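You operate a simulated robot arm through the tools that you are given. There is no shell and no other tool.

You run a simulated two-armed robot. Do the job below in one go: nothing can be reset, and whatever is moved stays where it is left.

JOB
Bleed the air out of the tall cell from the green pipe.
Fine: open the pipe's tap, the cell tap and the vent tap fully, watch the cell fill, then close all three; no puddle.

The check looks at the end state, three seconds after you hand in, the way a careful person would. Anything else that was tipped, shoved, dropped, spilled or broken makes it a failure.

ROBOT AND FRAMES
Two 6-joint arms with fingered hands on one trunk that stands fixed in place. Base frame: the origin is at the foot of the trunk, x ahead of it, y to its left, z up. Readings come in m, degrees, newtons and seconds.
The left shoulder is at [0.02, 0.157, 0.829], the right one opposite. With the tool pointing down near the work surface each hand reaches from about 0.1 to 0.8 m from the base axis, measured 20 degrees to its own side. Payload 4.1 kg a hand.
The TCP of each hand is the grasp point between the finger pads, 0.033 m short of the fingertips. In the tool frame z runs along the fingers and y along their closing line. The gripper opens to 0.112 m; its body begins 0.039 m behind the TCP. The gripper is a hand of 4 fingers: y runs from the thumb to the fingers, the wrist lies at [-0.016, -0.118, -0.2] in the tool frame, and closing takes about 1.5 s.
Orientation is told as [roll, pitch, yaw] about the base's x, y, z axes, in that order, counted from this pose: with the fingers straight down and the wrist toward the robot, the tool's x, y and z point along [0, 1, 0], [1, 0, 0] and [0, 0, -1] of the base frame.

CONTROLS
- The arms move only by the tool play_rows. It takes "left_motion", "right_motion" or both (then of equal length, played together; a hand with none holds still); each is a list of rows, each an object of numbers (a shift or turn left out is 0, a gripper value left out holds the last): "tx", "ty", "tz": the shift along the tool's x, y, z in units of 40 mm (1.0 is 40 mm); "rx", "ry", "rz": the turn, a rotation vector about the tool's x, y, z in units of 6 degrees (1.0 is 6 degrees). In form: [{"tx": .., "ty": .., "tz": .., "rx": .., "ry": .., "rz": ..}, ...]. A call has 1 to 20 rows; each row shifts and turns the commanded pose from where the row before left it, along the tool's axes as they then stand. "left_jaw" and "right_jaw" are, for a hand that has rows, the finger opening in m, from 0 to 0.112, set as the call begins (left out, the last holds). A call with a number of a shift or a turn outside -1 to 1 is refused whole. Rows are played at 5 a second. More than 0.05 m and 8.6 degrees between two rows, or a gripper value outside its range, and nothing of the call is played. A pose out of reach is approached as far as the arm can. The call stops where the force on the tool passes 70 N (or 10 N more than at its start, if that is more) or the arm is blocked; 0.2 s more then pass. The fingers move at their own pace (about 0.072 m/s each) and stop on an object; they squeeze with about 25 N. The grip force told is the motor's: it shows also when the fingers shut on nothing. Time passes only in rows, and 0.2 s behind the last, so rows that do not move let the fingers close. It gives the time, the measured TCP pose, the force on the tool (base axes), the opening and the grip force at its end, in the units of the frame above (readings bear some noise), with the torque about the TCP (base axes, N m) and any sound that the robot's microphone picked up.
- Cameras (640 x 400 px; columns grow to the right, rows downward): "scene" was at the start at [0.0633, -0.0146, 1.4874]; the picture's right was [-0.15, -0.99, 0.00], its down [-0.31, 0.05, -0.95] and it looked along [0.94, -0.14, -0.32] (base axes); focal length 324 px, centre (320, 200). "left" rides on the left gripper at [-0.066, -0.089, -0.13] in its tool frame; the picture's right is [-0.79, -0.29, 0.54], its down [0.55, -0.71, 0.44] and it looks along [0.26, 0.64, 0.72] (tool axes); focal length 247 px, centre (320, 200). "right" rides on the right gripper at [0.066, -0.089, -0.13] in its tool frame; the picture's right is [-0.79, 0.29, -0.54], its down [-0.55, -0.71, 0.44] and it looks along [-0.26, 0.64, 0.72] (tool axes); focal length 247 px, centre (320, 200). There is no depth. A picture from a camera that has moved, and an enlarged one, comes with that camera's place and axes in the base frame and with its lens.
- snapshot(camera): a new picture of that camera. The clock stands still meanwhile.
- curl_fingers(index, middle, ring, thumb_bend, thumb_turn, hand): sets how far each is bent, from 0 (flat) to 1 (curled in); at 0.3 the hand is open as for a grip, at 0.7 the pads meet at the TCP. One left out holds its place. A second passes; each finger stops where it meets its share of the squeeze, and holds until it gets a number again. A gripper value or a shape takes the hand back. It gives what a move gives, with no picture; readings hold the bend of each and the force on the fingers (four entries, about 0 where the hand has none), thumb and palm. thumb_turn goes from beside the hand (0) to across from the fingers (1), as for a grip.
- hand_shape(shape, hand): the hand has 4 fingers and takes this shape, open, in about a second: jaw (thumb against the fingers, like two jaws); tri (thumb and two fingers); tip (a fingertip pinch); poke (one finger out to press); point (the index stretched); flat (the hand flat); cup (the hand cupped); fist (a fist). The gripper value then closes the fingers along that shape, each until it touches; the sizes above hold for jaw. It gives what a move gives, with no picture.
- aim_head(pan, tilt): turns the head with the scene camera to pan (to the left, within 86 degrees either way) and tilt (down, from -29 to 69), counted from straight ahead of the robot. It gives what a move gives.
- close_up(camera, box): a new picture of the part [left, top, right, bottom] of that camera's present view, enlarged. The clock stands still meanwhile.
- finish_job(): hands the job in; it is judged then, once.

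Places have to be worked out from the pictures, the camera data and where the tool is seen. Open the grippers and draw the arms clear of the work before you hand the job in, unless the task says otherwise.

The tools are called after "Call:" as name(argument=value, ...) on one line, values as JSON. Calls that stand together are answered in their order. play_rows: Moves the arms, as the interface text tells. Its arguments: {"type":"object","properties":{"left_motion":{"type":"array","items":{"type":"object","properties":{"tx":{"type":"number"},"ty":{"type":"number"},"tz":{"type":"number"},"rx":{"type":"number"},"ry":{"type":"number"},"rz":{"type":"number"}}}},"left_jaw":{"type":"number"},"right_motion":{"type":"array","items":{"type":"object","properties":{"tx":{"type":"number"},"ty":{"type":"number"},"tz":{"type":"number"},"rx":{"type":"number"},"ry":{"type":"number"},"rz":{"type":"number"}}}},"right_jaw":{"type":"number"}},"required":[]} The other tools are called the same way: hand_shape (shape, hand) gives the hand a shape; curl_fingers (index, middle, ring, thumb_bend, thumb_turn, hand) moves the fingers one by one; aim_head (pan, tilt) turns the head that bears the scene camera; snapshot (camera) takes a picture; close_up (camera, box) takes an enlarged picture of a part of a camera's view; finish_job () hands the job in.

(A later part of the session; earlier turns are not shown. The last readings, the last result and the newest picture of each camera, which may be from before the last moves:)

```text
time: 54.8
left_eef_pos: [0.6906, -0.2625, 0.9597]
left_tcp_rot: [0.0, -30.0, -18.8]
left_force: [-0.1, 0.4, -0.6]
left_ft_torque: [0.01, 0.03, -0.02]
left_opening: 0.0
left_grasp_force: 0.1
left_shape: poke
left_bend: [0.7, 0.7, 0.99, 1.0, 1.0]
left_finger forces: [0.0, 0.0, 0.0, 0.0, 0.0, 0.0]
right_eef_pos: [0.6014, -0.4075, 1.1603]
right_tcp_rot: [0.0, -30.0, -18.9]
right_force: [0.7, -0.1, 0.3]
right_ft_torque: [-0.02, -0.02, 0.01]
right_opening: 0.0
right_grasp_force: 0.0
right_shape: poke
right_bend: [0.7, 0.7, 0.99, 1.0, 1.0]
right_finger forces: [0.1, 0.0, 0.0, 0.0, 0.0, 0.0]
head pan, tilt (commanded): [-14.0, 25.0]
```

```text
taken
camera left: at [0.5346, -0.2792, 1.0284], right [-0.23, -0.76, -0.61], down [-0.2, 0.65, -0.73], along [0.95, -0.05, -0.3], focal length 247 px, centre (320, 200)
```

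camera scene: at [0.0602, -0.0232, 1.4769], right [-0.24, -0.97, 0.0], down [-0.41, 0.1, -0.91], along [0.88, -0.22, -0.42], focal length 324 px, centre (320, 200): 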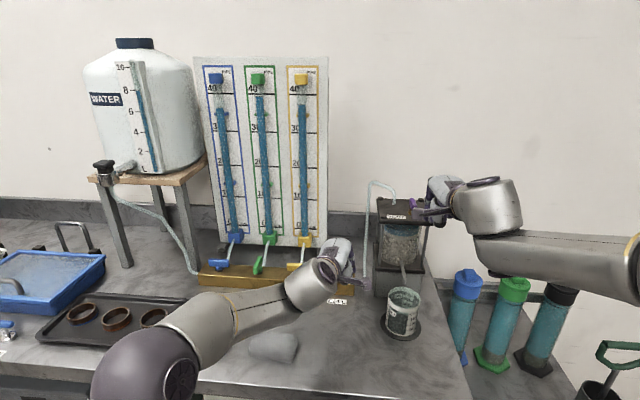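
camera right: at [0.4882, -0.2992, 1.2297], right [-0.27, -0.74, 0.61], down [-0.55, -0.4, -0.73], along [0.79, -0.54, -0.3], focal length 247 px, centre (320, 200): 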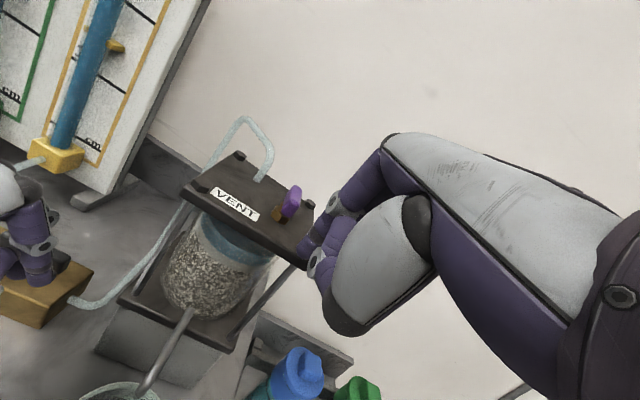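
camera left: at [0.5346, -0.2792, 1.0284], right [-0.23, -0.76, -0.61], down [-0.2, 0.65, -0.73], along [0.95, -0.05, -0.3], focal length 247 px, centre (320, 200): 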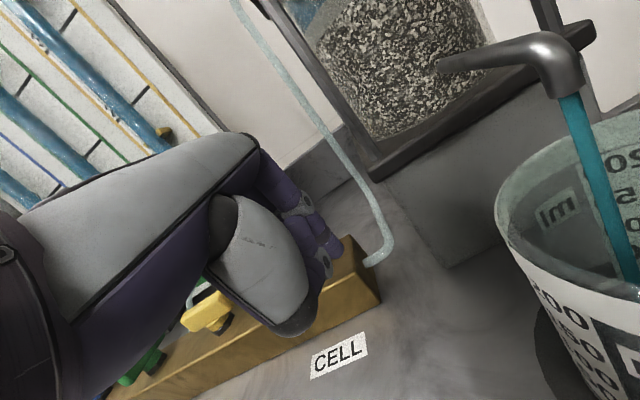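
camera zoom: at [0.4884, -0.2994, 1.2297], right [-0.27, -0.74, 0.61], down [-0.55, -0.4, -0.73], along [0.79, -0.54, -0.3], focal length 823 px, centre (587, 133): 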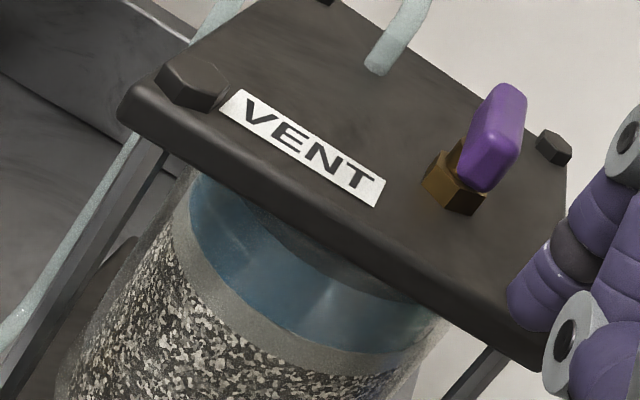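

The level is rising (the dark air ellipse is shrinking). I zoom hard on the cell top from both cameras before letting more time pass.

Call:
close_up(camera="right", box=[200, 190, 280, 250])

Call:
close_up(camera="scene", box=[386, 215, 430, 245])

Call:
close_up(camera="scene", box=[190, 60, 330, 150])

```text
6.67 times, centred on (240, 220) of right
camera zoom: at [0.4884, -0.2994, 1.2297], right [-0.27, -0.74, 0.61], down [-0.55, -0.4, -0.73], along [0.79, -0.54, -0.3], focal length 1646 px, centre (853, 67)
```

zoom: 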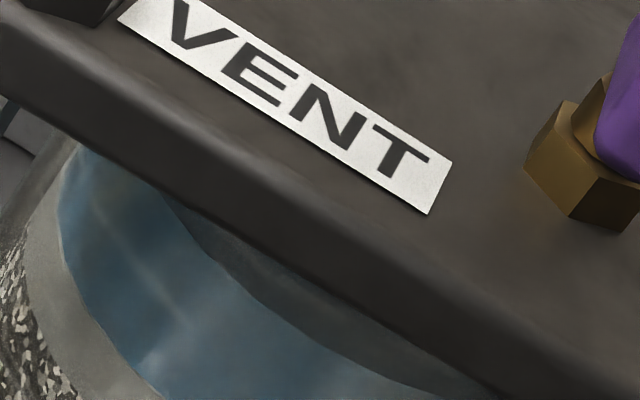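

```text
13.33 times, centred on (408, 230) of scene
camera zoom: at [0.0605, -0.0233, 1.4769], right [-0.24, -0.97, 0.0], down [-0.41, 0.1, -0.91], along [0.88, -0.22, -0.42], focal length 4320 px, centre (-853, -200)
```

zoom: 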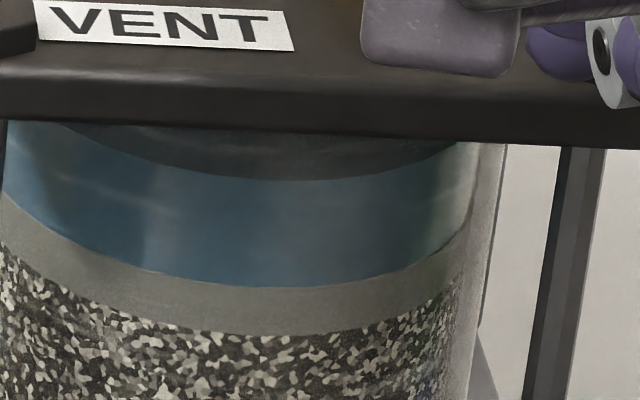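

```text
4.44 times, centred on (260, 105) of scene
camera zoom: at [0.0605, -0.0233, 1.4769], right [-0.24, -0.97, 0.0], down [-0.41, 0.1, -0.91], along [0.88, -0.22, -0.42], focal length 1440 px, centre (587, 622)
```

zoom: 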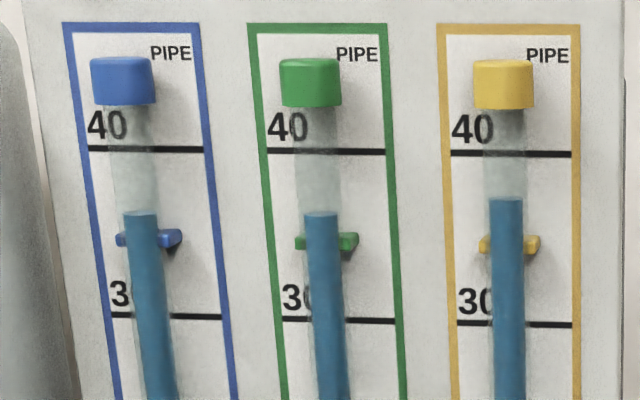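

Green pipe has dropped from 39 to about 36.5 cm and the cell has risen perhaps a quarter of the gap, but the lid hides the top from above. I bring the right hand back and lower, tilted more, so its camera looks level at the glass under the lid.

Call:
play_rows(right_motion=[{"tx": -0.4375, "ty": -0.498, "tz": -0.2875, "rx": -1}, {"tx": -0.4375, "ty": -0.465, "tz": -0.338, "rx": -1}, {"ty": -0.753, "tz": 0.836, "rx": -0.67}, {"ty": -0.809, "tz": 0.782, "rx": -0.67}])

Call:
snapshot(camera="right")

Call:
snapshot(camera="scene")

```text
time: 55.8
left_eef_pos: [0.69, -0.264, 0.9618]
left_tcp_rot: [0.1, -30.1, -18.8]
left_force: [-1.0, 0.1, 0.8]
left_ft_torque: [0.03, -0.03, -0.01]
left_opening: 0.0
left_grasp_force: 0.0
left_shape: poke
left_bend: [0.7, 0.7, 0.99, 1.0, 1.0]
left_finger forces: [0.0, 0.1, 0.1, 0.1, 0.0, 0.0]
right_eef_pos: [0.5777, -0.3332, 1.1326]
right_tcp_rot: [-0.2, -49.2, -20.1]
right_force: [-0.2, -0.5, 1.3]
right_ft_torque: [0.05, -0.02, -0.02]
right_opening: 0.0002
right_grasp_force: 0.0
right_shape: poke
right_bend: [0.7, 0.7, 0.99, 1.0, 1.0]
right_finger forces: [0.0, 0.0, 0.0, 0.1, 0.0, 0.0]
right hand out of reach, approached as far as the arm can: row 2, 3, 4
head pan, tilt (commanded): [-14.0, 25.0]
```

```text
taken
camera right: at [0.4535, -0.2183, 1.1512], right [-0.48, -0.67, 0.57], down [-0.32, -0.47, -0.82], along [0.82, -0.58, 0.02], focal length 247 px, centre (320, 200)
```

right: 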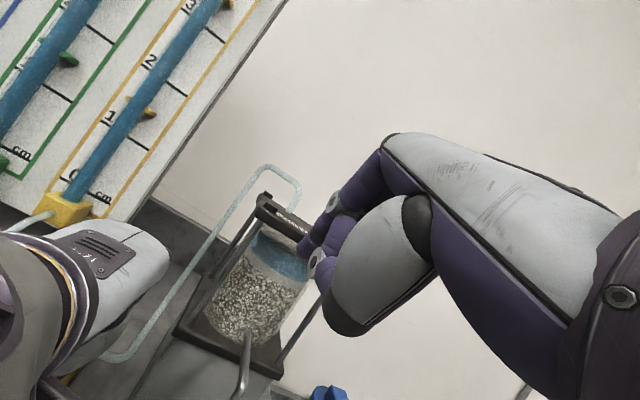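

```text
taken
camera scene: at [0.06, -0.0233, 1.4769], right [-0.24, -0.97, 0.0], down [-0.41, 0.1, -0.91], along [0.88, -0.22, -0.42], focal length 324 px, centre (320, 200)
```

scene: 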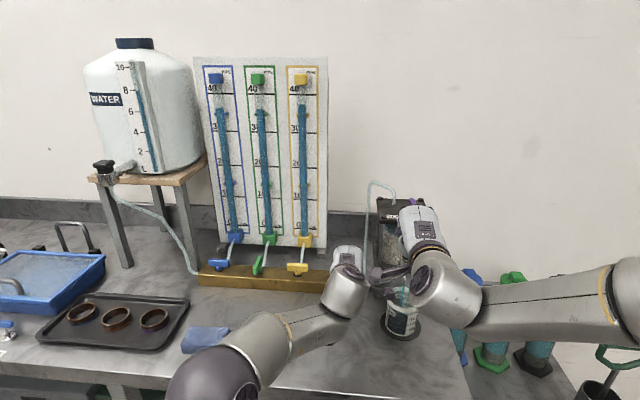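

The right arm couldn't reach that pose and stopped closer to the left wrist than intended, but no contact force shows. I look at the cell top from here before moving on.

Call:
close_up(camera="right", box=[200, 180, 340, 300])

Call:
close_up(camera="scene", box=[330, 180, 490, 340])

```text
3.33 times, centred on (270, 240) of right
camera zoom: at [0.4535, -0.2183, 1.1512], right [-0.48, -0.67, 0.57], down [-0.32, -0.47, -0.82], along [0.82, -0.58, 0.02], focal length 823 px, centre (487, 67)
```

zoom: 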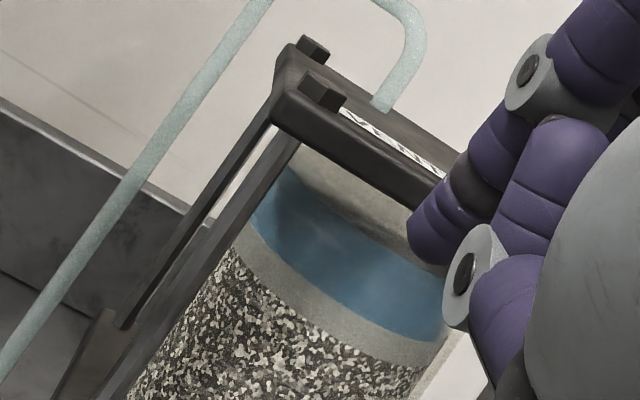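

```text
2.50 times, centred on (410, 260) of scene
camera zoom: at [0.06, -0.0233, 1.4769], right [-0.24, -0.97, 0.0], down [-0.41, 0.1, -0.91], along [0.88, -0.22, -0.42], focal length 810 px, centre (95, 50)
```

zoom: 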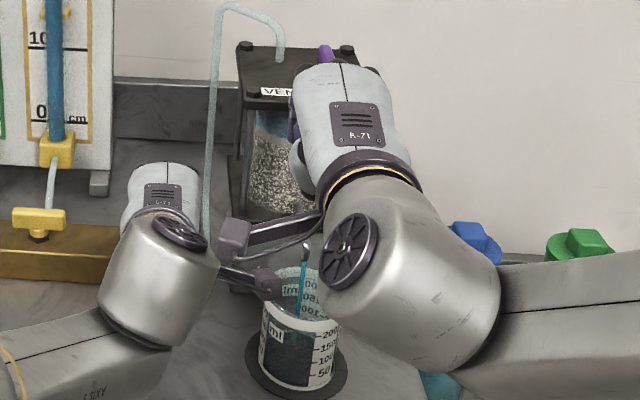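

Excellent view here: water fills about half the space between the porous disc and the lid. I hold still and wait 1.4 s, then look again.

Call:
play_rows(left_motion=[{}, {}, {}, {}, {}, {}])

Call:
close_up(camera="right", box=[200, 180, 340, 300])

Call:
close_up(camera="scene", box=[190, 60, 330, 150])

Call:
close_up(camera="scene", box=[375, 260, 435, 350])

```text
time: 57.1
left_eef_pos: [0.6901, -0.2628, 0.9592]
left_tcp_rot: [0.0, -30.1, -18.7]
left_force: [-0.2, 0.2, -0.1]
left_ft_torque: [0.02, 0.0, -0.02]
left_opening: 0.0
left_grasp_force: 0.0
left_shape: poke
left_bend: [0.7, 0.7, 0.99, 1.0, 1.0]
left_finger forces: [0.0, 0.0, 0.0, 0.1, 0.1, 0.0]
right_eef_pos: [0.5773, -0.334, 1.1321]
right_tcp_rot: [-0.2, -49.1, -20.1]
right_force: [0.3, 1.0, 0.1]
right_ft_torque: [-0.01, 0.01, 0.0]
right_opening: 0.0
right_grasp_force: 0.1
right_shape: poke
right_bend: [0.7, 0.7, 0.99, 1.0, 1.0]
right_finger forces: [0.0, 0.1, 0.1, 0.1, 0.0, 0.0]
head pan, tilt (commanded): [-14.0, 25.0]
```

```text
3.33 times, centred on (270, 240) of right
camera zoom: at [0.454, -0.2186, 1.1512], right [-0.48, -0.67, 0.57], down [-0.32, -0.47, -0.82], along [0.82, -0.58, 0.01], focal length 823 px, centre (487, 67)
```

zoom: 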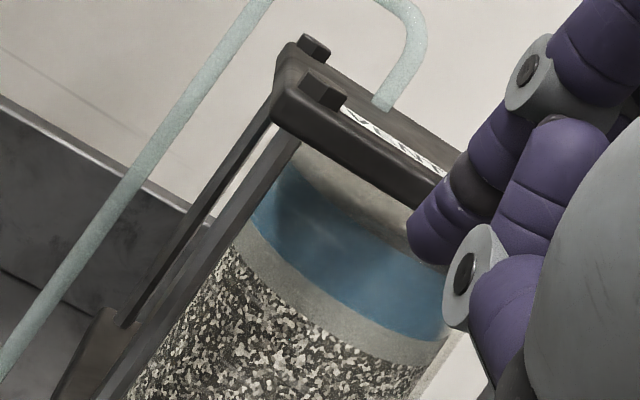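

```text
4.44 times, centred on (260, 105) of scene
camera zoom: at [0.0604, -0.0232, 1.4769], right [-0.24, -0.97, 0.0], down [-0.41, 0.1, -0.91], along [0.88, -0.22, -0.42], focal length 1440 px, centre (587, 622)
```

zoom: 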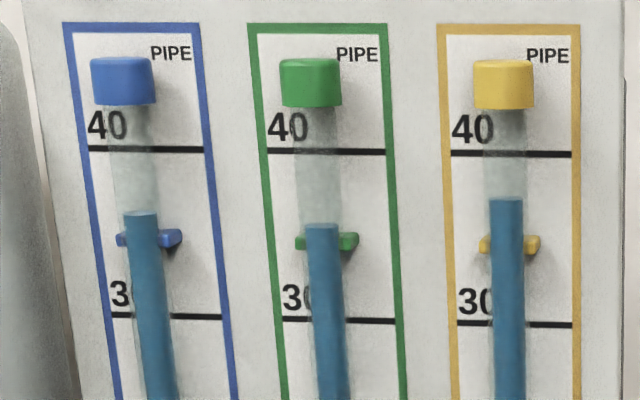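

```text
4.44 times, centred on (405, 305) of scene
camera zoom: at [0.0604, -0.0232, 1.4769], right [-0.24, -0.97, 0.0], down [-0.41, 0.1, -0.91], along [0.88, -0.22, -0.42], focal length 1440 px, centre (-58, -267)
```

zoom: 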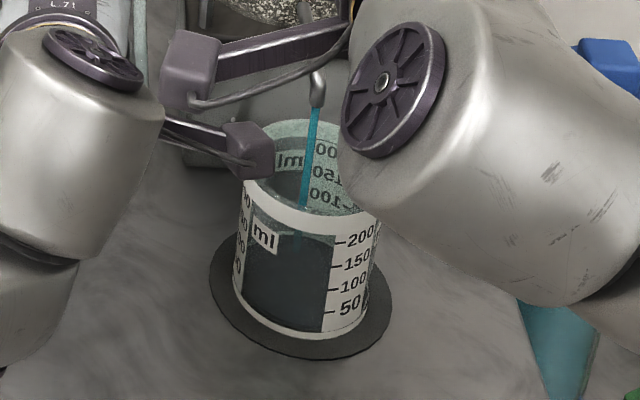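

The level rises slowly (about 1–2 mm/s) and green pipe drops steadily. I wait another 2 s.

Call:
play_rows(left_motion=[{}, {}, {}, {}, {}, {}, {}, {}, {}, {}])

Call:
close_up(camera="right", box=[200, 180, 340, 300])

Call:
close_up(camera="scene", box=[190, 60, 330, 150])

```text
time: 59.4
left_eef_pos: [0.6892, -0.262, 0.9601]
left_tcp_rot: [-0.1, -30.0, -18.8]
left_force: [0.4, 0.3, -0.3]
left_ft_torque: [0.01, 0.01, 0.04]
left_opening: 0.0001
left_grasp_force: 0.0
left_shape: poke
left_bend: [0.7, 0.7, 0.99, 1.0, 1.0]
left_finger forces: [0.0, 0.0, 0.0, 0.1, 0.0, 0.1]
right_eef_pos: [0.5788, -0.3336, 1.1319]
right_tcp_rot: [-0.2, -49.1, -20.1]
right_force: [-0.2, 0.7, 0.1]
right_ft_torque: [0.01, 0.0, 0.01]
right_opening: 0.0001
right_grasp_force: 0.1
right_shape: poke
right_bend: [0.7, 0.7, 0.99, 1.0, 1.0]
right_finger forces: [0.0, 0.0, 0.0, 0.1, 0.0, 0.0]
head pan, tilt (commanded): [-14.0, 25.0]
```

```text
3.33 times, centred on (270, 240) of right
camera zoom: at [0.454, -0.2186, 1.1512], right [-0.48, -0.67, 0.57], down [-0.32, -0.47, -0.82], along [0.82, -0.58, 0.01], focal length 823 px, centre (487, 67)
```

zoom: 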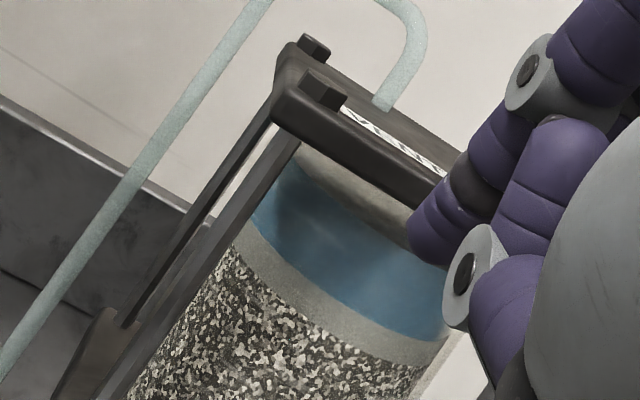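

```text
4.44 times, centred on (260, 105) of scene
camera zoom: at [0.0604, -0.0232, 1.4769], right [-0.24, -0.97, 0.0], down [-0.41, 0.1, -0.91], along [0.88, -0.22, -0.42], focal length 1440 px, centre (587, 622)
```

zoom: 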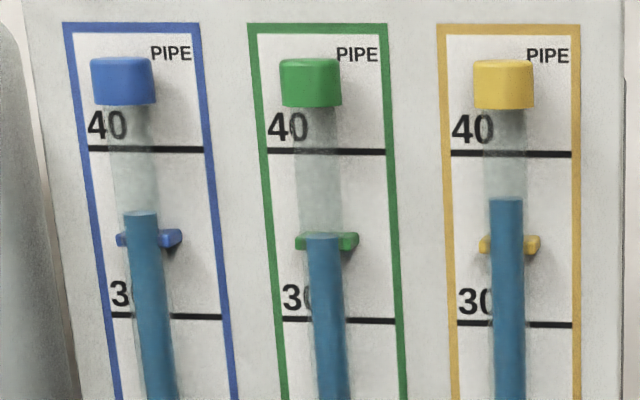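

I enlarge the cell top further to gauge the remaining gap.

Call:
close_up(camera="right", box=[245, 205, 315, 265])

```text
6.67 times, centred on (280, 235) of right
camera zoom: at [0.454, -0.2186, 1.1512], right [-0.48, -0.67, 0.57], down [-0.32, -0.47, -0.82], along [0.82, -0.58, 0.01], focal length 1646 px, centre (587, -33)
```

zoom: 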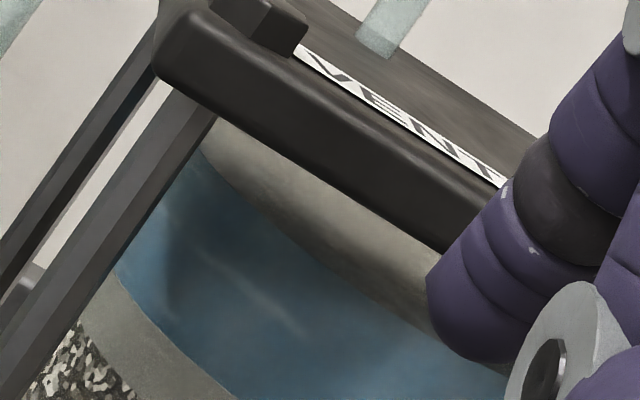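

About 9 mm of visible gap remains (plus ~4 mm hidden by the lid edge), rising about 2.3 mm/s. I wait 1.2 s more and measure in the same enlarged view.

Call:
play_rows(left_motion=[{}, {}, {}, {}, {}])

Call:
close_up(camera="right", box=[245, 205, 315, 265])

Call:
close_up(camera="scene", box=[190, 60, 330, 150])

```text
time: 60.5
left_eef_pos: [0.6906, -0.2622, 0.9595]
left_tcp_rot: [0.1, -29.9, -18.6]
left_force: [0.4, 0.3, -0.6]
left_ft_torque: [0.0, -0.03, -0.01]
left_opening: 0.0
left_grasp_force: 0.0
left_shape: poke
left_bend: [0.7, 0.7, 0.99, 1.0, 1.0]
left_finger forces: [0.0, 0.0, 0.1, 0.1, 0.0, 0.0]
right_eef_pos: [0.5795, -0.3333, 1.132]
right_tcp_rot: [-0.2, -49.0, -20.1]
right_force: [0.7, 0.6, 0.0]
right_ft_torque: [-0.01, 0.01, -0.04]
right_opening: 0.0
right_grasp_force: 0.1
right_shape: poke
right_bend: [0.7, 0.7, 0.99, 1.0, 1.0]
right_finger forces: [0.0, 0.0, 0.1, 0.0, 0.0, 0.0]
head pan, tilt (commanded): [-14.0, 25.0]
```

```text
6.67 times, centred on (280, 235) of right
camera zoom: at [0.454, -0.2186, 1.1512], right [-0.48, -0.67, 0.57], down [-0.32, -0.47, -0.82], along [0.82, -0.58, 0.01], focal length 1646 px, centre (587, -33)
```

zoom: 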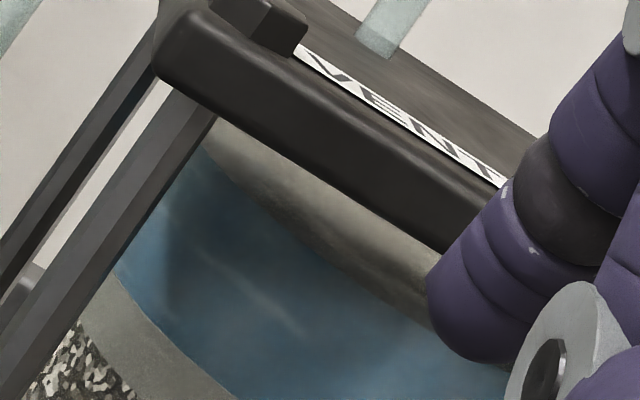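

```text
4.44 times, centred on (260, 105) of scene
camera zoom: at [0.0604, -0.0232, 1.4769], right [-0.24, -0.97, 0.0], down [-0.41, 0.1, -0.91], along [0.88, -0.22, -0.42], focal length 1440 px, centre (587, 622)
```

zoom: 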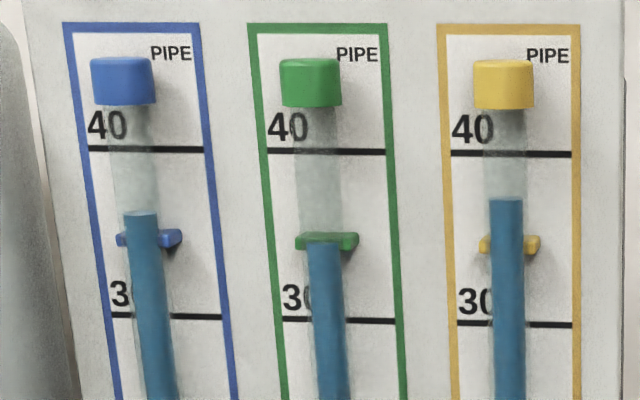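

The rise is slow; I take a sharper measure at higher zoom now, then again after a further wait.

Call:
close_up(camera="right", box=[262, 218, 297, 248])

Call:
play_rows(left_motion=[{}, {}, {}, {}, {}, {}])

Call:
close_up(camera="right", box=[262, 218, 297, 248])

Call:
close_up(camera="scene", box=[375, 190, 435, 230])

```text
13.33 times, centred on (280, 233) of right
camera zoom: at [0.454, -0.2186, 1.1512], right [-0.48, -0.67, 0.57], down [-0.32, -0.47, -0.82], along [0.82, -0.58, 0.01], focal length 3293 px, centre (860, -240)
```

zoom: 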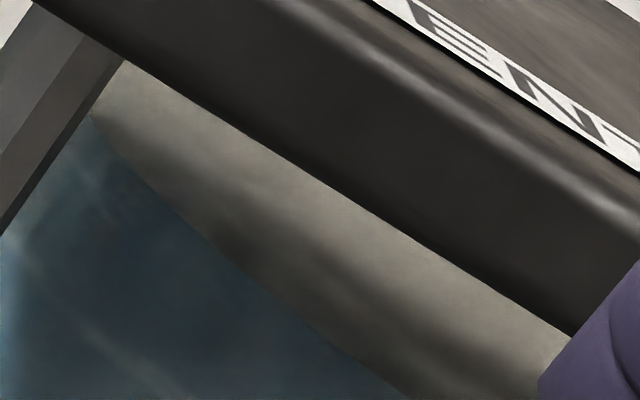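

```text
time: 62.0
left_eef_pos: [0.6906, -0.262, 0.9613]
left_tcp_rot: [0.1, -30.0, -18.6]
left_force: [0.6, -0.4, 0.1]
left_ft_torque: [-0.03, 0.02, 0.0]
left_opening: 0.0
left_grasp_force: 0.1
left_shape: poke
left_bend: [0.7, 0.7, 0.99, 1.0, 1.0]
left_finger forces: [0.1, 0.0, 0.1, 0.0, 0.0, 0.0]
right_eef_pos: [0.5794, -0.3344, 1.1315]
right_tcp_rot: [-0.2, -49.1, -20.1]
right_force: [-0.7, -0.5, 0.0]
right_ft_torque: [0.0, 0.0, 0.0]
right_opening: 0.0
right_grasp_force: 0.1
right_shape: poke
right_bend: [0.7, 0.7, 0.99, 1.0, 1.0]
right_finger forces: [0.0, 0.0, 0.1, 0.1, 0.0, 0.0]
head pan, tilt (commanded): [-14.0, 25.0]
```

```text
13.33 times, centred on (280, 233) of right
camera zoom: at [0.454, -0.2186, 1.1512], right [-0.48, -0.67, 0.57], down [-0.32, -0.47, -0.82], along [0.82, -0.58, 0.01], focal length 3293 px, centre (860, -240)
```

zoom: 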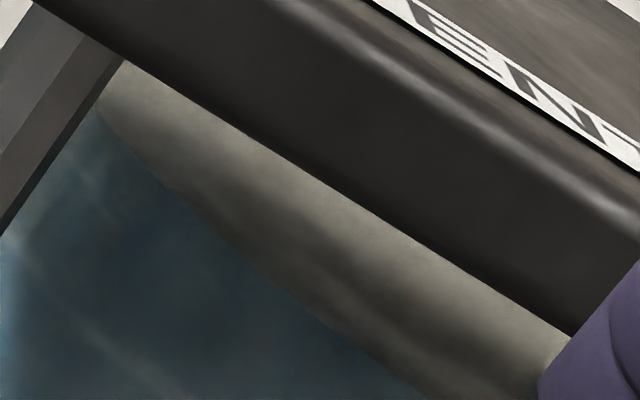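

```text
10.00 times, centred on (405, 210) of scene
camera zoom: at [0.0604, -0.0232, 1.4769], right [-0.24, -0.97, 0.0], down [-0.41, 0.1, -0.91], along [0.88, -0.22, -0.42], focal length 3240 px, centre (-530, 100)
```

zoom: 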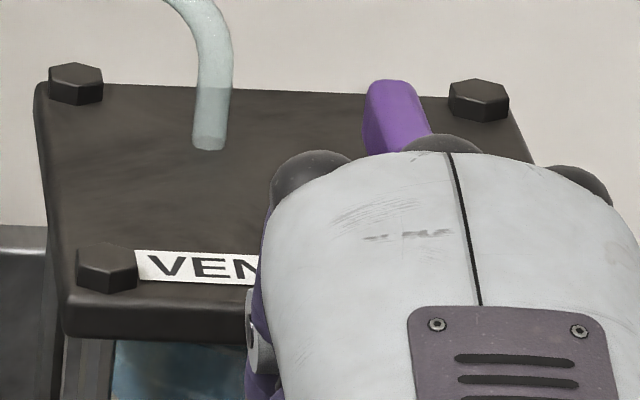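

Now I measure about 1 mm/s with roughly 7–8 mm visible gap left plus the hidden part. I wait 4 s.

Call:
play_rows(left_motion=[{}, {}, {}, {}, {}, {}, {}, {}, {}, {}, {}, {}, {}, {}, {}, {}, {}, {}, {}])

Call:
close_up(camera="right", box=[262, 218, 297, 248])

Call:
close_up(camera="scene", box=[190, 60, 330, 150])

Call:
close_up(camera="scene", box=[375, 260, 435, 350])

```text
time: 66.0
left_eef_pos: [0.6901, -0.2615, 0.9598]
left_tcp_rot: [0.1, -30.0, -18.7]
left_force: [0.0, 0.8, 0.2]
left_ft_torque: [0.0, -0.02, -0.02]
left_opening: 0.0001
left_grasp_force: 0.2
left_shape: poke
left_bend: [0.7, 0.7, 0.99, 1.0, 1.0]
left_finger forces: [0.0, 0.1, 0.0, 0.0, 0.1, 0.0]
right_eef_pos: [0.5779, -0.3333, 1.1315]
right_tcp_rot: [-0.3, -49.1, -20.1]
right_force: [-0.5, 0.3, 0.2]
right_ft_torque: [0.0, 0.01, 0.0]
right_opening: 0.0
right_grasp_force: 0.0
right_shape: poke
right_bend: [0.7, 0.7, 0.99, 1.0, 1.0]
right_finger forces: [0.1, 0.0, 0.0, 0.0, 0.0, 0.0]
head pan, tilt (commanded): [-14.0, 25.0]
```

```text
13.33 times, centred on (280, 233) of right
camera zoom: at [0.454, -0.2186, 1.1512], right [-0.48, -0.67, 0.57], down [-0.32, -0.47, -0.82], along [0.82, -0.58, 0.01], focal length 3293 px, centre (860, -240)
```

zoom: 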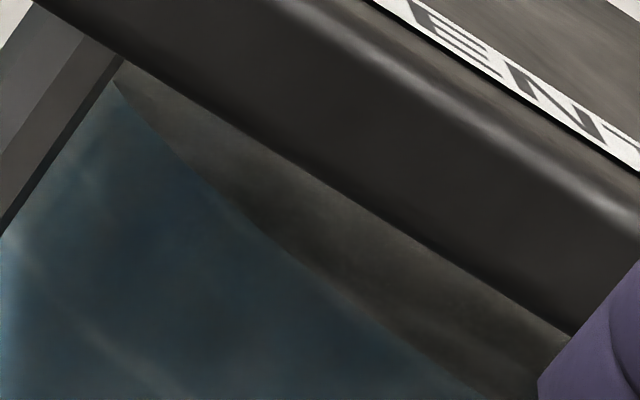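

```text
4.44 times, centred on (260, 105) of scene
camera zoom: at [0.0604, -0.0232, 1.4769], right [-0.24, -0.97, 0.0], down [-0.41, 0.1, -0.91], along [0.88, -0.22, -0.42], focal length 1440 px, centre (587, 622)
```

zoom: 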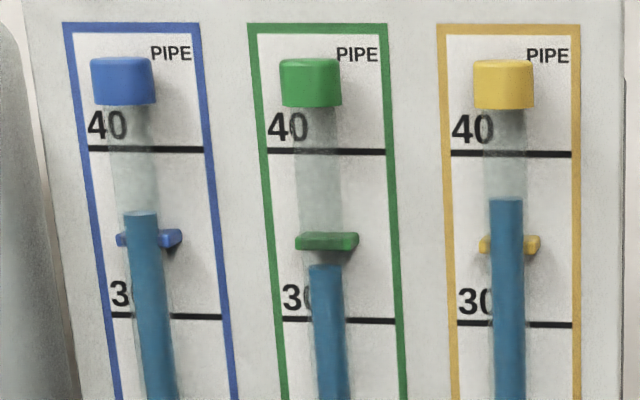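

```text
4.44 times, centred on (405, 305) of scene
camera zoom: at [0.0604, -0.0232, 1.4769], right [-0.24, -0.97, 0.0], down [-0.41, 0.1, -0.91], along [0.88, -0.22, -0.42], focal length 1440 px, centre (-58, -267)
```

zoom: 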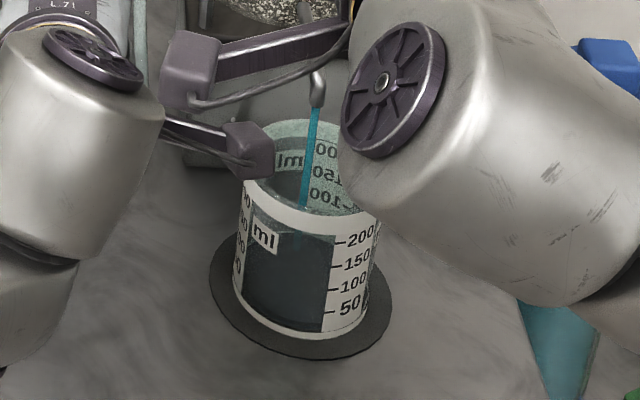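

About 5 mm of visible gap plus an estimated 3 mm hidden remain, rising at roughly 0.8 mm/s – some 10 s. I use the time to lift the right hand away (up, right, less tilt) so the left camera can later look under the lid.

Call:
play_rows(right_motion=[{"ty": 0.47, "tz": -0.41}, {"ty": 0.47, "tz": -0.41}, {"tx": -0.9, "rx": 1}, {"tx": -0.9, "rx": 1}, {"rx": 1}])

Call:
snapshot(camera="right")

Call:
snapshot(camera="scene")

```text
time: 67.2
left_eef_pos: [0.6905, -0.2634, 0.9597]
left_tcp_rot: [0.0, -30.0, -18.7]
left_force: [-0.6, 1.0, 0.0]
left_ft_torque: [-0.01, 0.02, -0.01]
left_opening: 0.0
left_grasp_force: 0.0
left_shape: poke
left_bend: [0.7, 0.7, 0.99, 1.0, 1.0]
left_finger forces: [0.1, 0.0, 0.0, 0.0, 0.1, 0.0]
right_eef_pos: [0.5538, -0.4016, 1.1839]
right_tcp_rot: [0.0, -31.9, -18.6]
right_force: [-0.1, -0.7, -0.6]
right_ft_torque: [0.04, -0.01, 0.04]
right_opening: 0.0
right_grasp_force: 0.0
right_shape: poke
right_bend: [0.7, 0.7, 0.99, 1.0, 1.0]
right_finger forces: [0.0, 0.0, 0.1, 0.0, 0.1, 0.0]
head pan, tilt (commanded): [-14.0, 25.0]
```

```text
taken
camera right: at [0.4374, -0.2934, 1.2487], right [-0.29, -0.74, 0.61], down [-0.53, -0.41, -0.75], along [0.8, -0.54, -0.27], focal length 247 px, centre (320, 200)
```

right: 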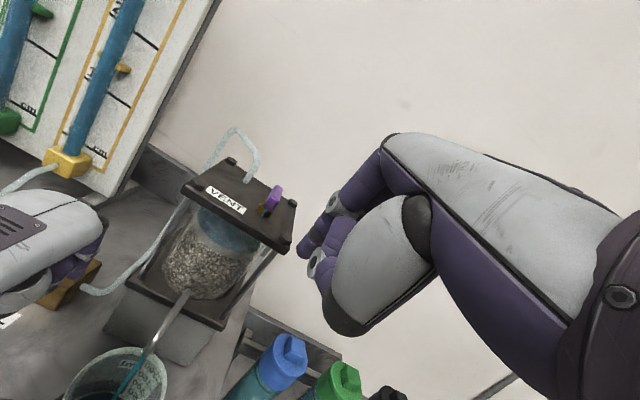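

```text
taken
camera scene: at [0.0604, -0.0233, 1.4769], right [-0.24, -0.97, 0.0], down [-0.41, 0.1, -0.91], along [0.88, -0.22, -0.42], focal length 324 px, centre (320, 200)
```

scene: 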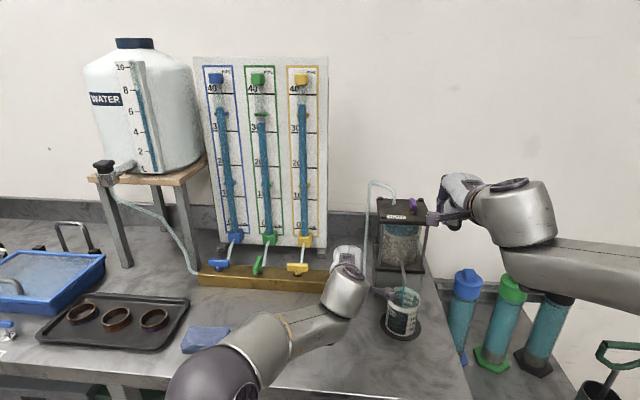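

Right hand is clear. I lift and roll the left hand to the earlier viewing pose whose camera sits below the lid level.

Call:
play_rows(left_motion=[{"tx": 0.05, "ty": -0.041, "tz": -0.529}, {"tx": 0.2, "ty": -0.041, "tz": -0.529, "ry": -0.834}, {"ry": -0.833}, {"ry": -0.833}])

Call:
snapshot(camera="left")

Call:
close_up(camera="left", box=[310, 0, 500, 120])

```text
time: 68.2
left_eef_pos: [0.6701, -0.2455, 0.9953]
left_tcp_rot: [-15.0, -30.0, -18.7]
left_force: [0.0, 0.4, -0.7]
left_ft_torque: [0.01, -0.03, 0.02]
left_opening: 0.0
left_grasp_force: 0.1
left_shape: poke
left_bend: [0.7, 0.7, 0.99, 1.0, 1.0]
left_finger forces: [0.0, 0.0, 0.1, 0.0, 0.1, 0.0]
right_eef_pos: [0.5538, -0.4017, 1.1838]
right_tcp_rot: [0.1, -32.0, -18.8]
right_force: [1.3, 0.8, -0.2]
right_ft_torque: [0.01, -0.01, 0.0]
right_opening: 0.0
right_grasp_force: 0.0
right_shape: poke
right_bend: [0.7, 0.7, 0.99, 1.0, 1.0]
right_finger forces: [0.1, 0.0, 0.0, 0.0, 0.0, 0.0]
head pan, tilt (commanded): [-14.0, 25.0]
```

```text
taken
camera left: at [0.5206, -0.2257, 1.0741], right [-0.38, -0.83, -0.42], down [-0.18, 0.51, -0.84], along [0.91, -0.24, -0.34], focal length 247 px, centre (320, 200)
```

left: 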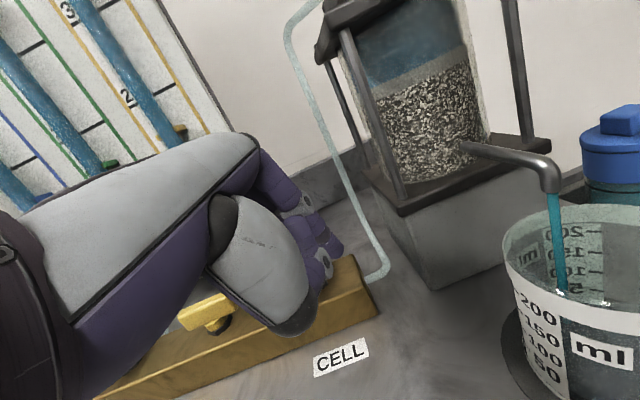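

```text
3.33 times, centred on (405, 60) of left
camera zoom: at [0.5206, -0.2257, 1.0741], right [-0.38, -0.83, -0.42], down [-0.18, 0.51, -0.84], along [0.91, -0.24, -0.34], focal length 823 px, centre (37, 667)
```

zoom: 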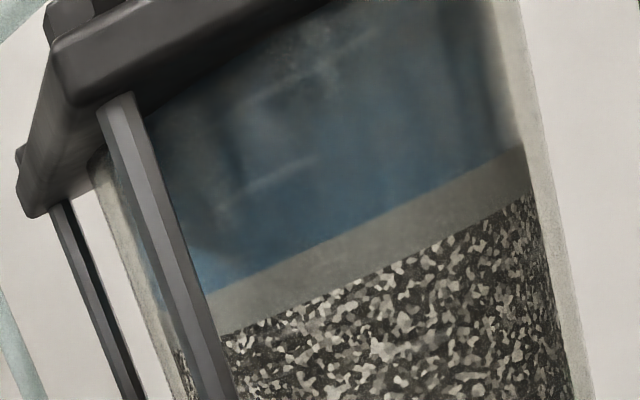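

From below, the water appears to reach almost up to the lid. I zoom in more on the lid/water line.

Call:
close_up(camera="left", box=[330, 0, 420, 60])

Call:
close_up(camera="left", box=[400, 0, 490, 60])

Call:
close_up(camera="scene", box=[370, 190, 440, 240])

Call:
close_up(camera="right", box=[170, 150, 310, 260])

```text
6.67 times, centred on (375, 30) of left
camera zoom: at [0.5206, -0.2257, 1.0741], right [-0.38, -0.83, -0.42], down [-0.18, 0.51, -0.84], along [0.91, -0.24, -0.34], focal length 1646 px, centre (-47, 1333)
```

zoom: 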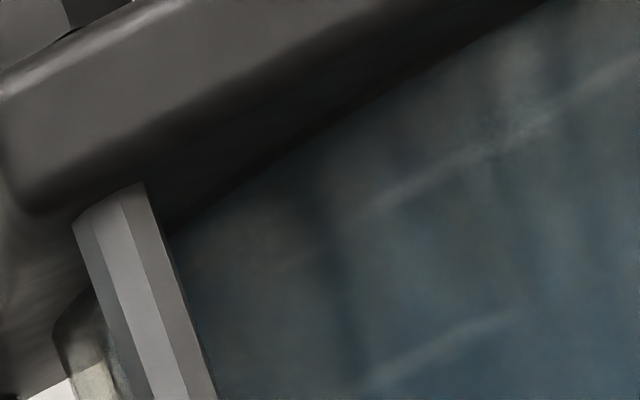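

```text
6.67 times, centred on (445, 30) of left
camera zoom: at [0.5206, -0.2257, 1.0741], right [-0.38, -0.83, -0.42], down [-0.18, 0.51, -0.84], along [0.91, -0.24, -0.34], focal length 1646 px, centre (-513, 1333)
```

zoom: 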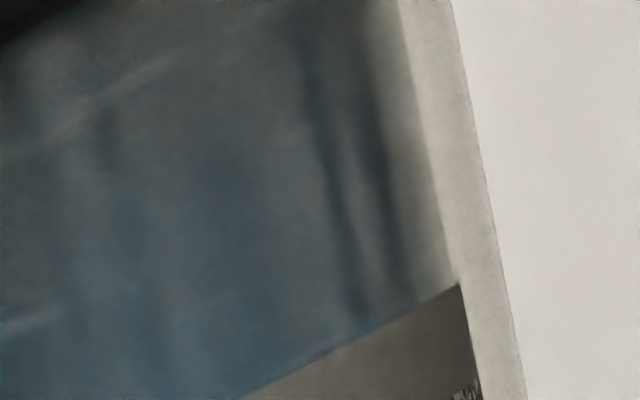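

```text
8.00 times, centred on (405, 215) of scene
camera zoom: at [0.0603, -0.0234, 1.4769], right [-0.24, -0.97, 0.0], down [-0.41, 0.1, -0.91], along [0.88, -0.22, -0.42], focal length 2592 px, centre (-360, 80)
```

zoom: 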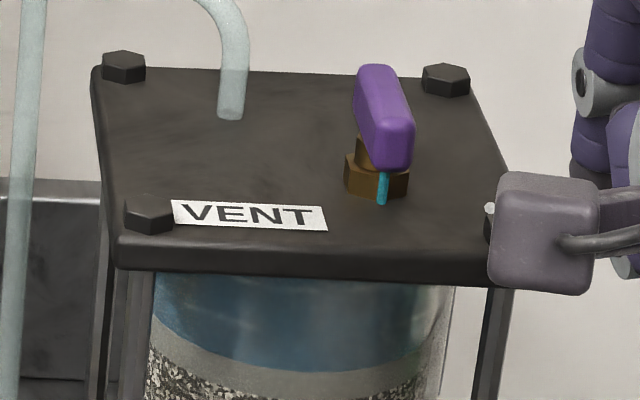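

```text
3.64 times, centred on (240, 205) of right
camera zoom: at [0.4375, -0.2936, 1.2483], right [-0.29, -0.74, 0.61], down [-0.53, -0.4, -0.75], along [0.8, -0.54, -0.27], focal length 898 px, centre (611, 182)
```

zoom: 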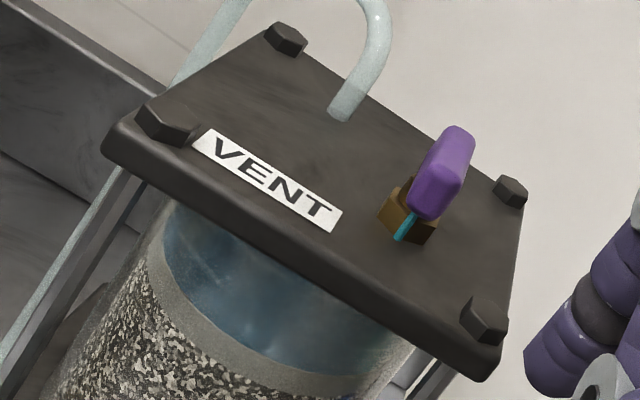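

The cell is full – a thread of water is now showing at the vent nut, so I must close at once. I drive both hands together: the right sweeps the vent's near end leftward to close it, the left un-rolls and sweeps the cell tap's near end leftward.

Call:
play_rows(right_motion=[{"tx": 0.069, "ty": 0.837, "tz": 0.892}, {"tx": 0.069, "ty": 0.837, "tz": 0.892}, {"tx": 0.2625, "ty": 0.042, "tz": 0.0265}, {"tx": 0.2275, "ty": -0.125, "tz": -0.078}, {"tx": 0.2675, "ty": -0.0106, "tz": -0.0066}, {"tx": 0.2425, "ty": 0.104, "tz": 0.065}, {"ty": 0.064, "tz": 0.04}, {}], left_motion=[{"tx": 0.044, "ty": 0.017, "tz": 0.366, "ry": 0.834}, {"tx": 0.012, "ty": 0.017, "tz": 0.369, "ry": 0.833}, {"tx": -0.02, "ty": 0.017, "tz": 0.368, "ry": 0.833}, {"tx": 0.1625, "ty": 0.0325, "tz": 0.019}, {"tx": 0.3025, "ty": -0.0996, "tz": -0.0575}, {"tx": 0.3225, "ty": 0.037, "tz": 0.021}, {"tx": 0.2625, "ty": 0.171, "tz": 0.099}, {"ty": 0.065, "tz": 0.0375}])

Call:
close_up(camera="scene", box=[370, 190, 440, 240])

Call:
snapshot(camera="right")

Call:
snapshot(camera="scene")

Call:
snapshot(camera="left")

```text
time: 70.0
left_eef_pos: [0.711, -0.2234, 0.9584]
left_tcp_rot: [-0.1, -29.9, -19.1]
left_force: [-29.5, 8.2, 4.6]
left_ft_torque: [0.09, 0.58, -0.18]
left_opening: 0.0
left_grasp_force: 0.1
left_shape: poke
left_bend: [0.7, 0.7, 0.99, 1.0, 1.0]
left_finger forces: [23.7, 6.8, 0.1, 0.0, 0.1, 0.1]
right_eef_pos: [0.6575, -0.3891, 1.1598]
right_tcp_rot: [0.1, -31.9, -18.7]
right_force: [-24.3, 8.6, -1.5]
right_ft_torque: [0.13, 0.28, -0.24]
right_opening: 0.0
right_grasp_force: 0.0
right_shape: poke
right_bend: [0.7, 0.7, 0.99, 1.0, 1.0]
right_finger forces: [1.3, 24.2, 0.0, 0.0, 0.0, 0.0]
head pan, tilt (commanded): [-14.0, 25.0]
```

```text
8.00 times, centred on (405, 215) of scene
camera zoom: at [0.058, -0.0225, 1.477], right [-0.24, -0.97, 0.0], down [-0.41, 0.1, -0.91], along [0.88, -0.22, -0.42], focal length 2592 px, centre (-360, 80)
```

zoom: 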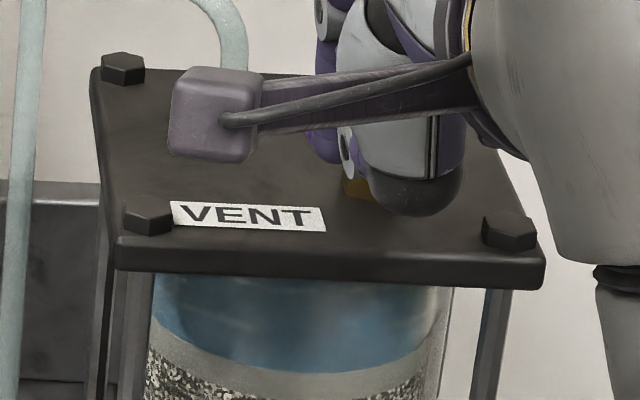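

```text
taken
camera right: at [0.542, -0.2809, 1.225], right [-0.29, -0.74, 0.61], down [-0.53, -0.4, -0.75], along [0.8, -0.54, -0.27], focal length 247 px, centre (320, 200)
```

right: 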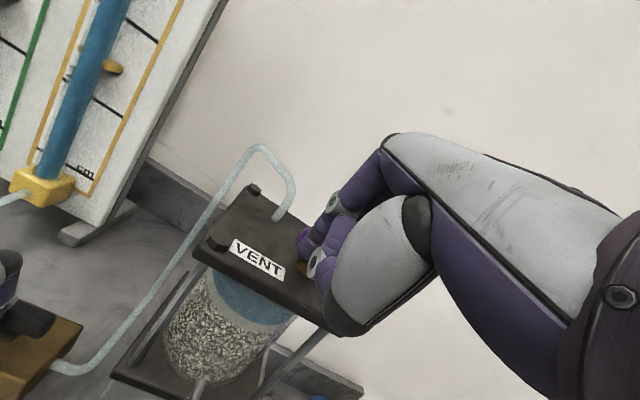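

```text
taken
camera scene: at [0.058, -0.0225, 1.477], right [-0.24, -0.97, 0.0], down [-0.41, 0.1, -0.91], along [0.88, -0.22, -0.42], focal length 324 px, centre (320, 200)
```

scene: 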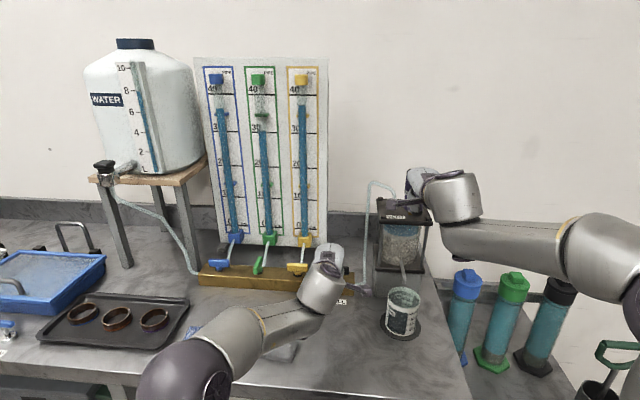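

```text
taken
camera left: at [0.5551, -0.2393, 1.0268], right [-0.24, -0.76, -0.61], down [-0.2, 0.65, -0.73], along [0.95, -0.05, -0.3], focal length 247 px, centre (320, 200)
```

left: 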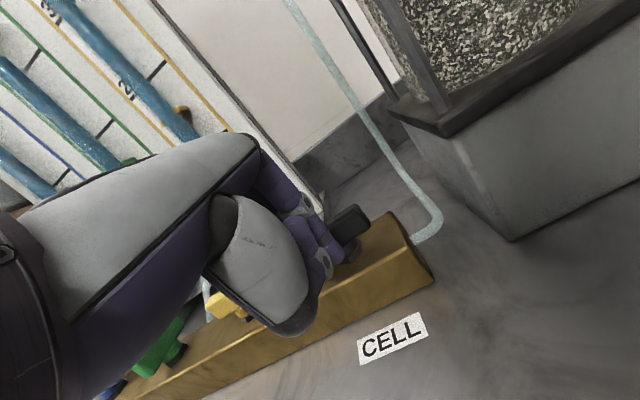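

Both handles appear closed and the spout stream has stopped; the fingers are pressing on the closed handles, so I back both hands off 15 mm and inspect.

Call:
play_rows(right_motion=[{"ty": -0.17, "tz": -0.106}, {"ty": -0.3, "tz": -0.19}, {"ty": -0.6, "tz": -0.38}, {"ty": -0.6, "tz": -0.5}], left_motion=[{"ty": -0.17, "tz": -0.1}, {"ty": -0.3, "tz": -0.3}, {"ty": -0.2, "tz": -0.6}, {"ty": -0.4, "tz": -0.6}])

Call:
close_up(camera="scene", box=[370, 185, 450, 240])

Call:
close_up(camera="right", box=[170, 150, 330, 270])

Call:
close_up(camera="scene", box=[270, 210, 450, 350])

Call:
snapshot(camera="left")

```text
time: 71.0
left_eef_pos: [0.6474, -0.202, 0.9917]
left_tcp_rot: [0.1, -29.9, -18.8]
left_force: [0.6, 1.0, -0.4]
left_ft_torque: [-0.04, 0.02, 0.0]
left_opening: 0.0
left_grasp_force: 0.0
left_shape: poke
left_bend: [0.7, 0.7, 0.99, 1.0, 1.0]
left_finger forces: [0.0, 0.0, 0.0, 0.0, 0.0, 0.0]
right_eef_pos: [0.5827, -0.3613, 1.1623]
right_tcp_rot: [0.0, -32.0, -18.8]
right_force: [0.2, 1.0, -1.0]
right_ft_torque: [-0.01, 0.06, -0.02]
right_opening: 0.0001
right_grasp_force: 0.1
right_shape: poke
right_bend: [0.7, 0.7, 0.99, 1.0, 1.0]
right_finger forces: [0.0, 0.1, 0.1, 0.0, 0.0, 0.0]
head pan, tilt (commanded): [-14.0, 25.0]
```

```text
7.27 times, centred on (410, 212) of scene
camera zoom: at [0.0611, -0.0234, 1.4768], right [-0.24, -0.97, 0.0], down [-0.41, 0.1, -0.91], along [0.88, -0.22, -0.42], focal length 2356 px, centre (-334, 109)
```

zoom: 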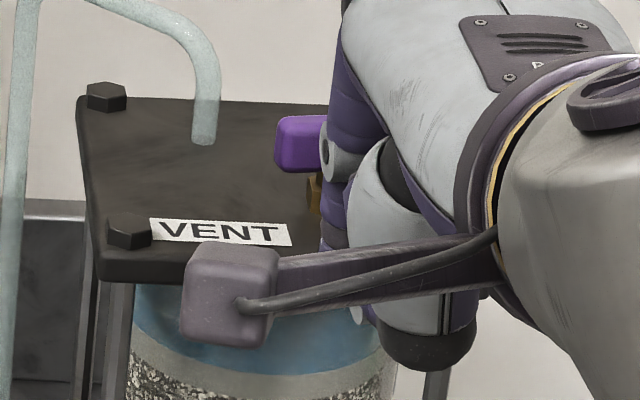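

```text
3.33 times, centred on (250, 210) of right
camera zoom: at [0.4678, -0.2541, 1.2265], right [-0.29, -0.74, 0.61], down [-0.53, -0.4, -0.75], along [0.8, -0.54, -0.27], focal length 823 px, centre (553, 167)
```

zoom: 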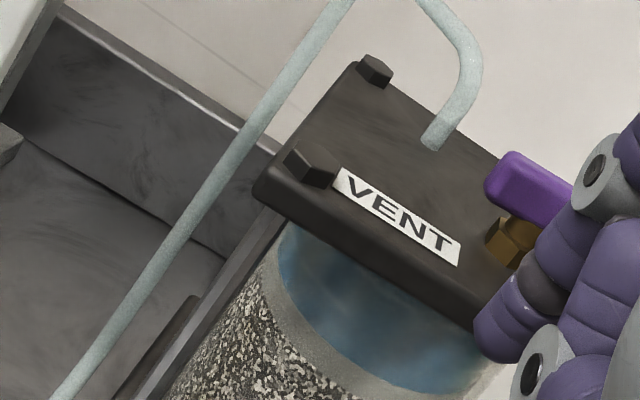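

```text
2.86 times, centred on (360, 280) of scene
camera zoom: at [0.0611, -0.0234, 1.4768], right [-0.24, -0.97, 0.0], down [-0.41, 0.1, -0.91], along [0.88, -0.22, -0.42], focal length 926 px, centre (206, -29)
```

zoom: 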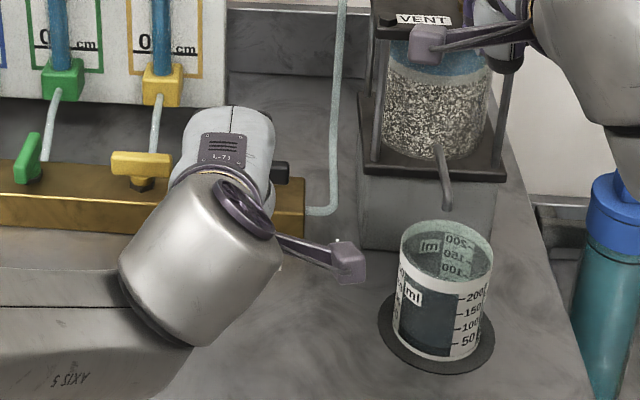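

```text
taken
camera left: at [0.4915, -0.2184, 1.0593], right [-0.23, -0.76, -0.61], down [-0.2, 0.65, -0.73], along [0.95, -0.05, -0.3], focal length 247 px, centre (320, 200)
```

left: 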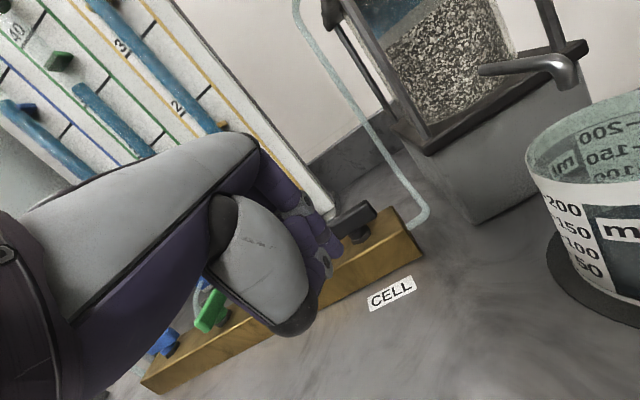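

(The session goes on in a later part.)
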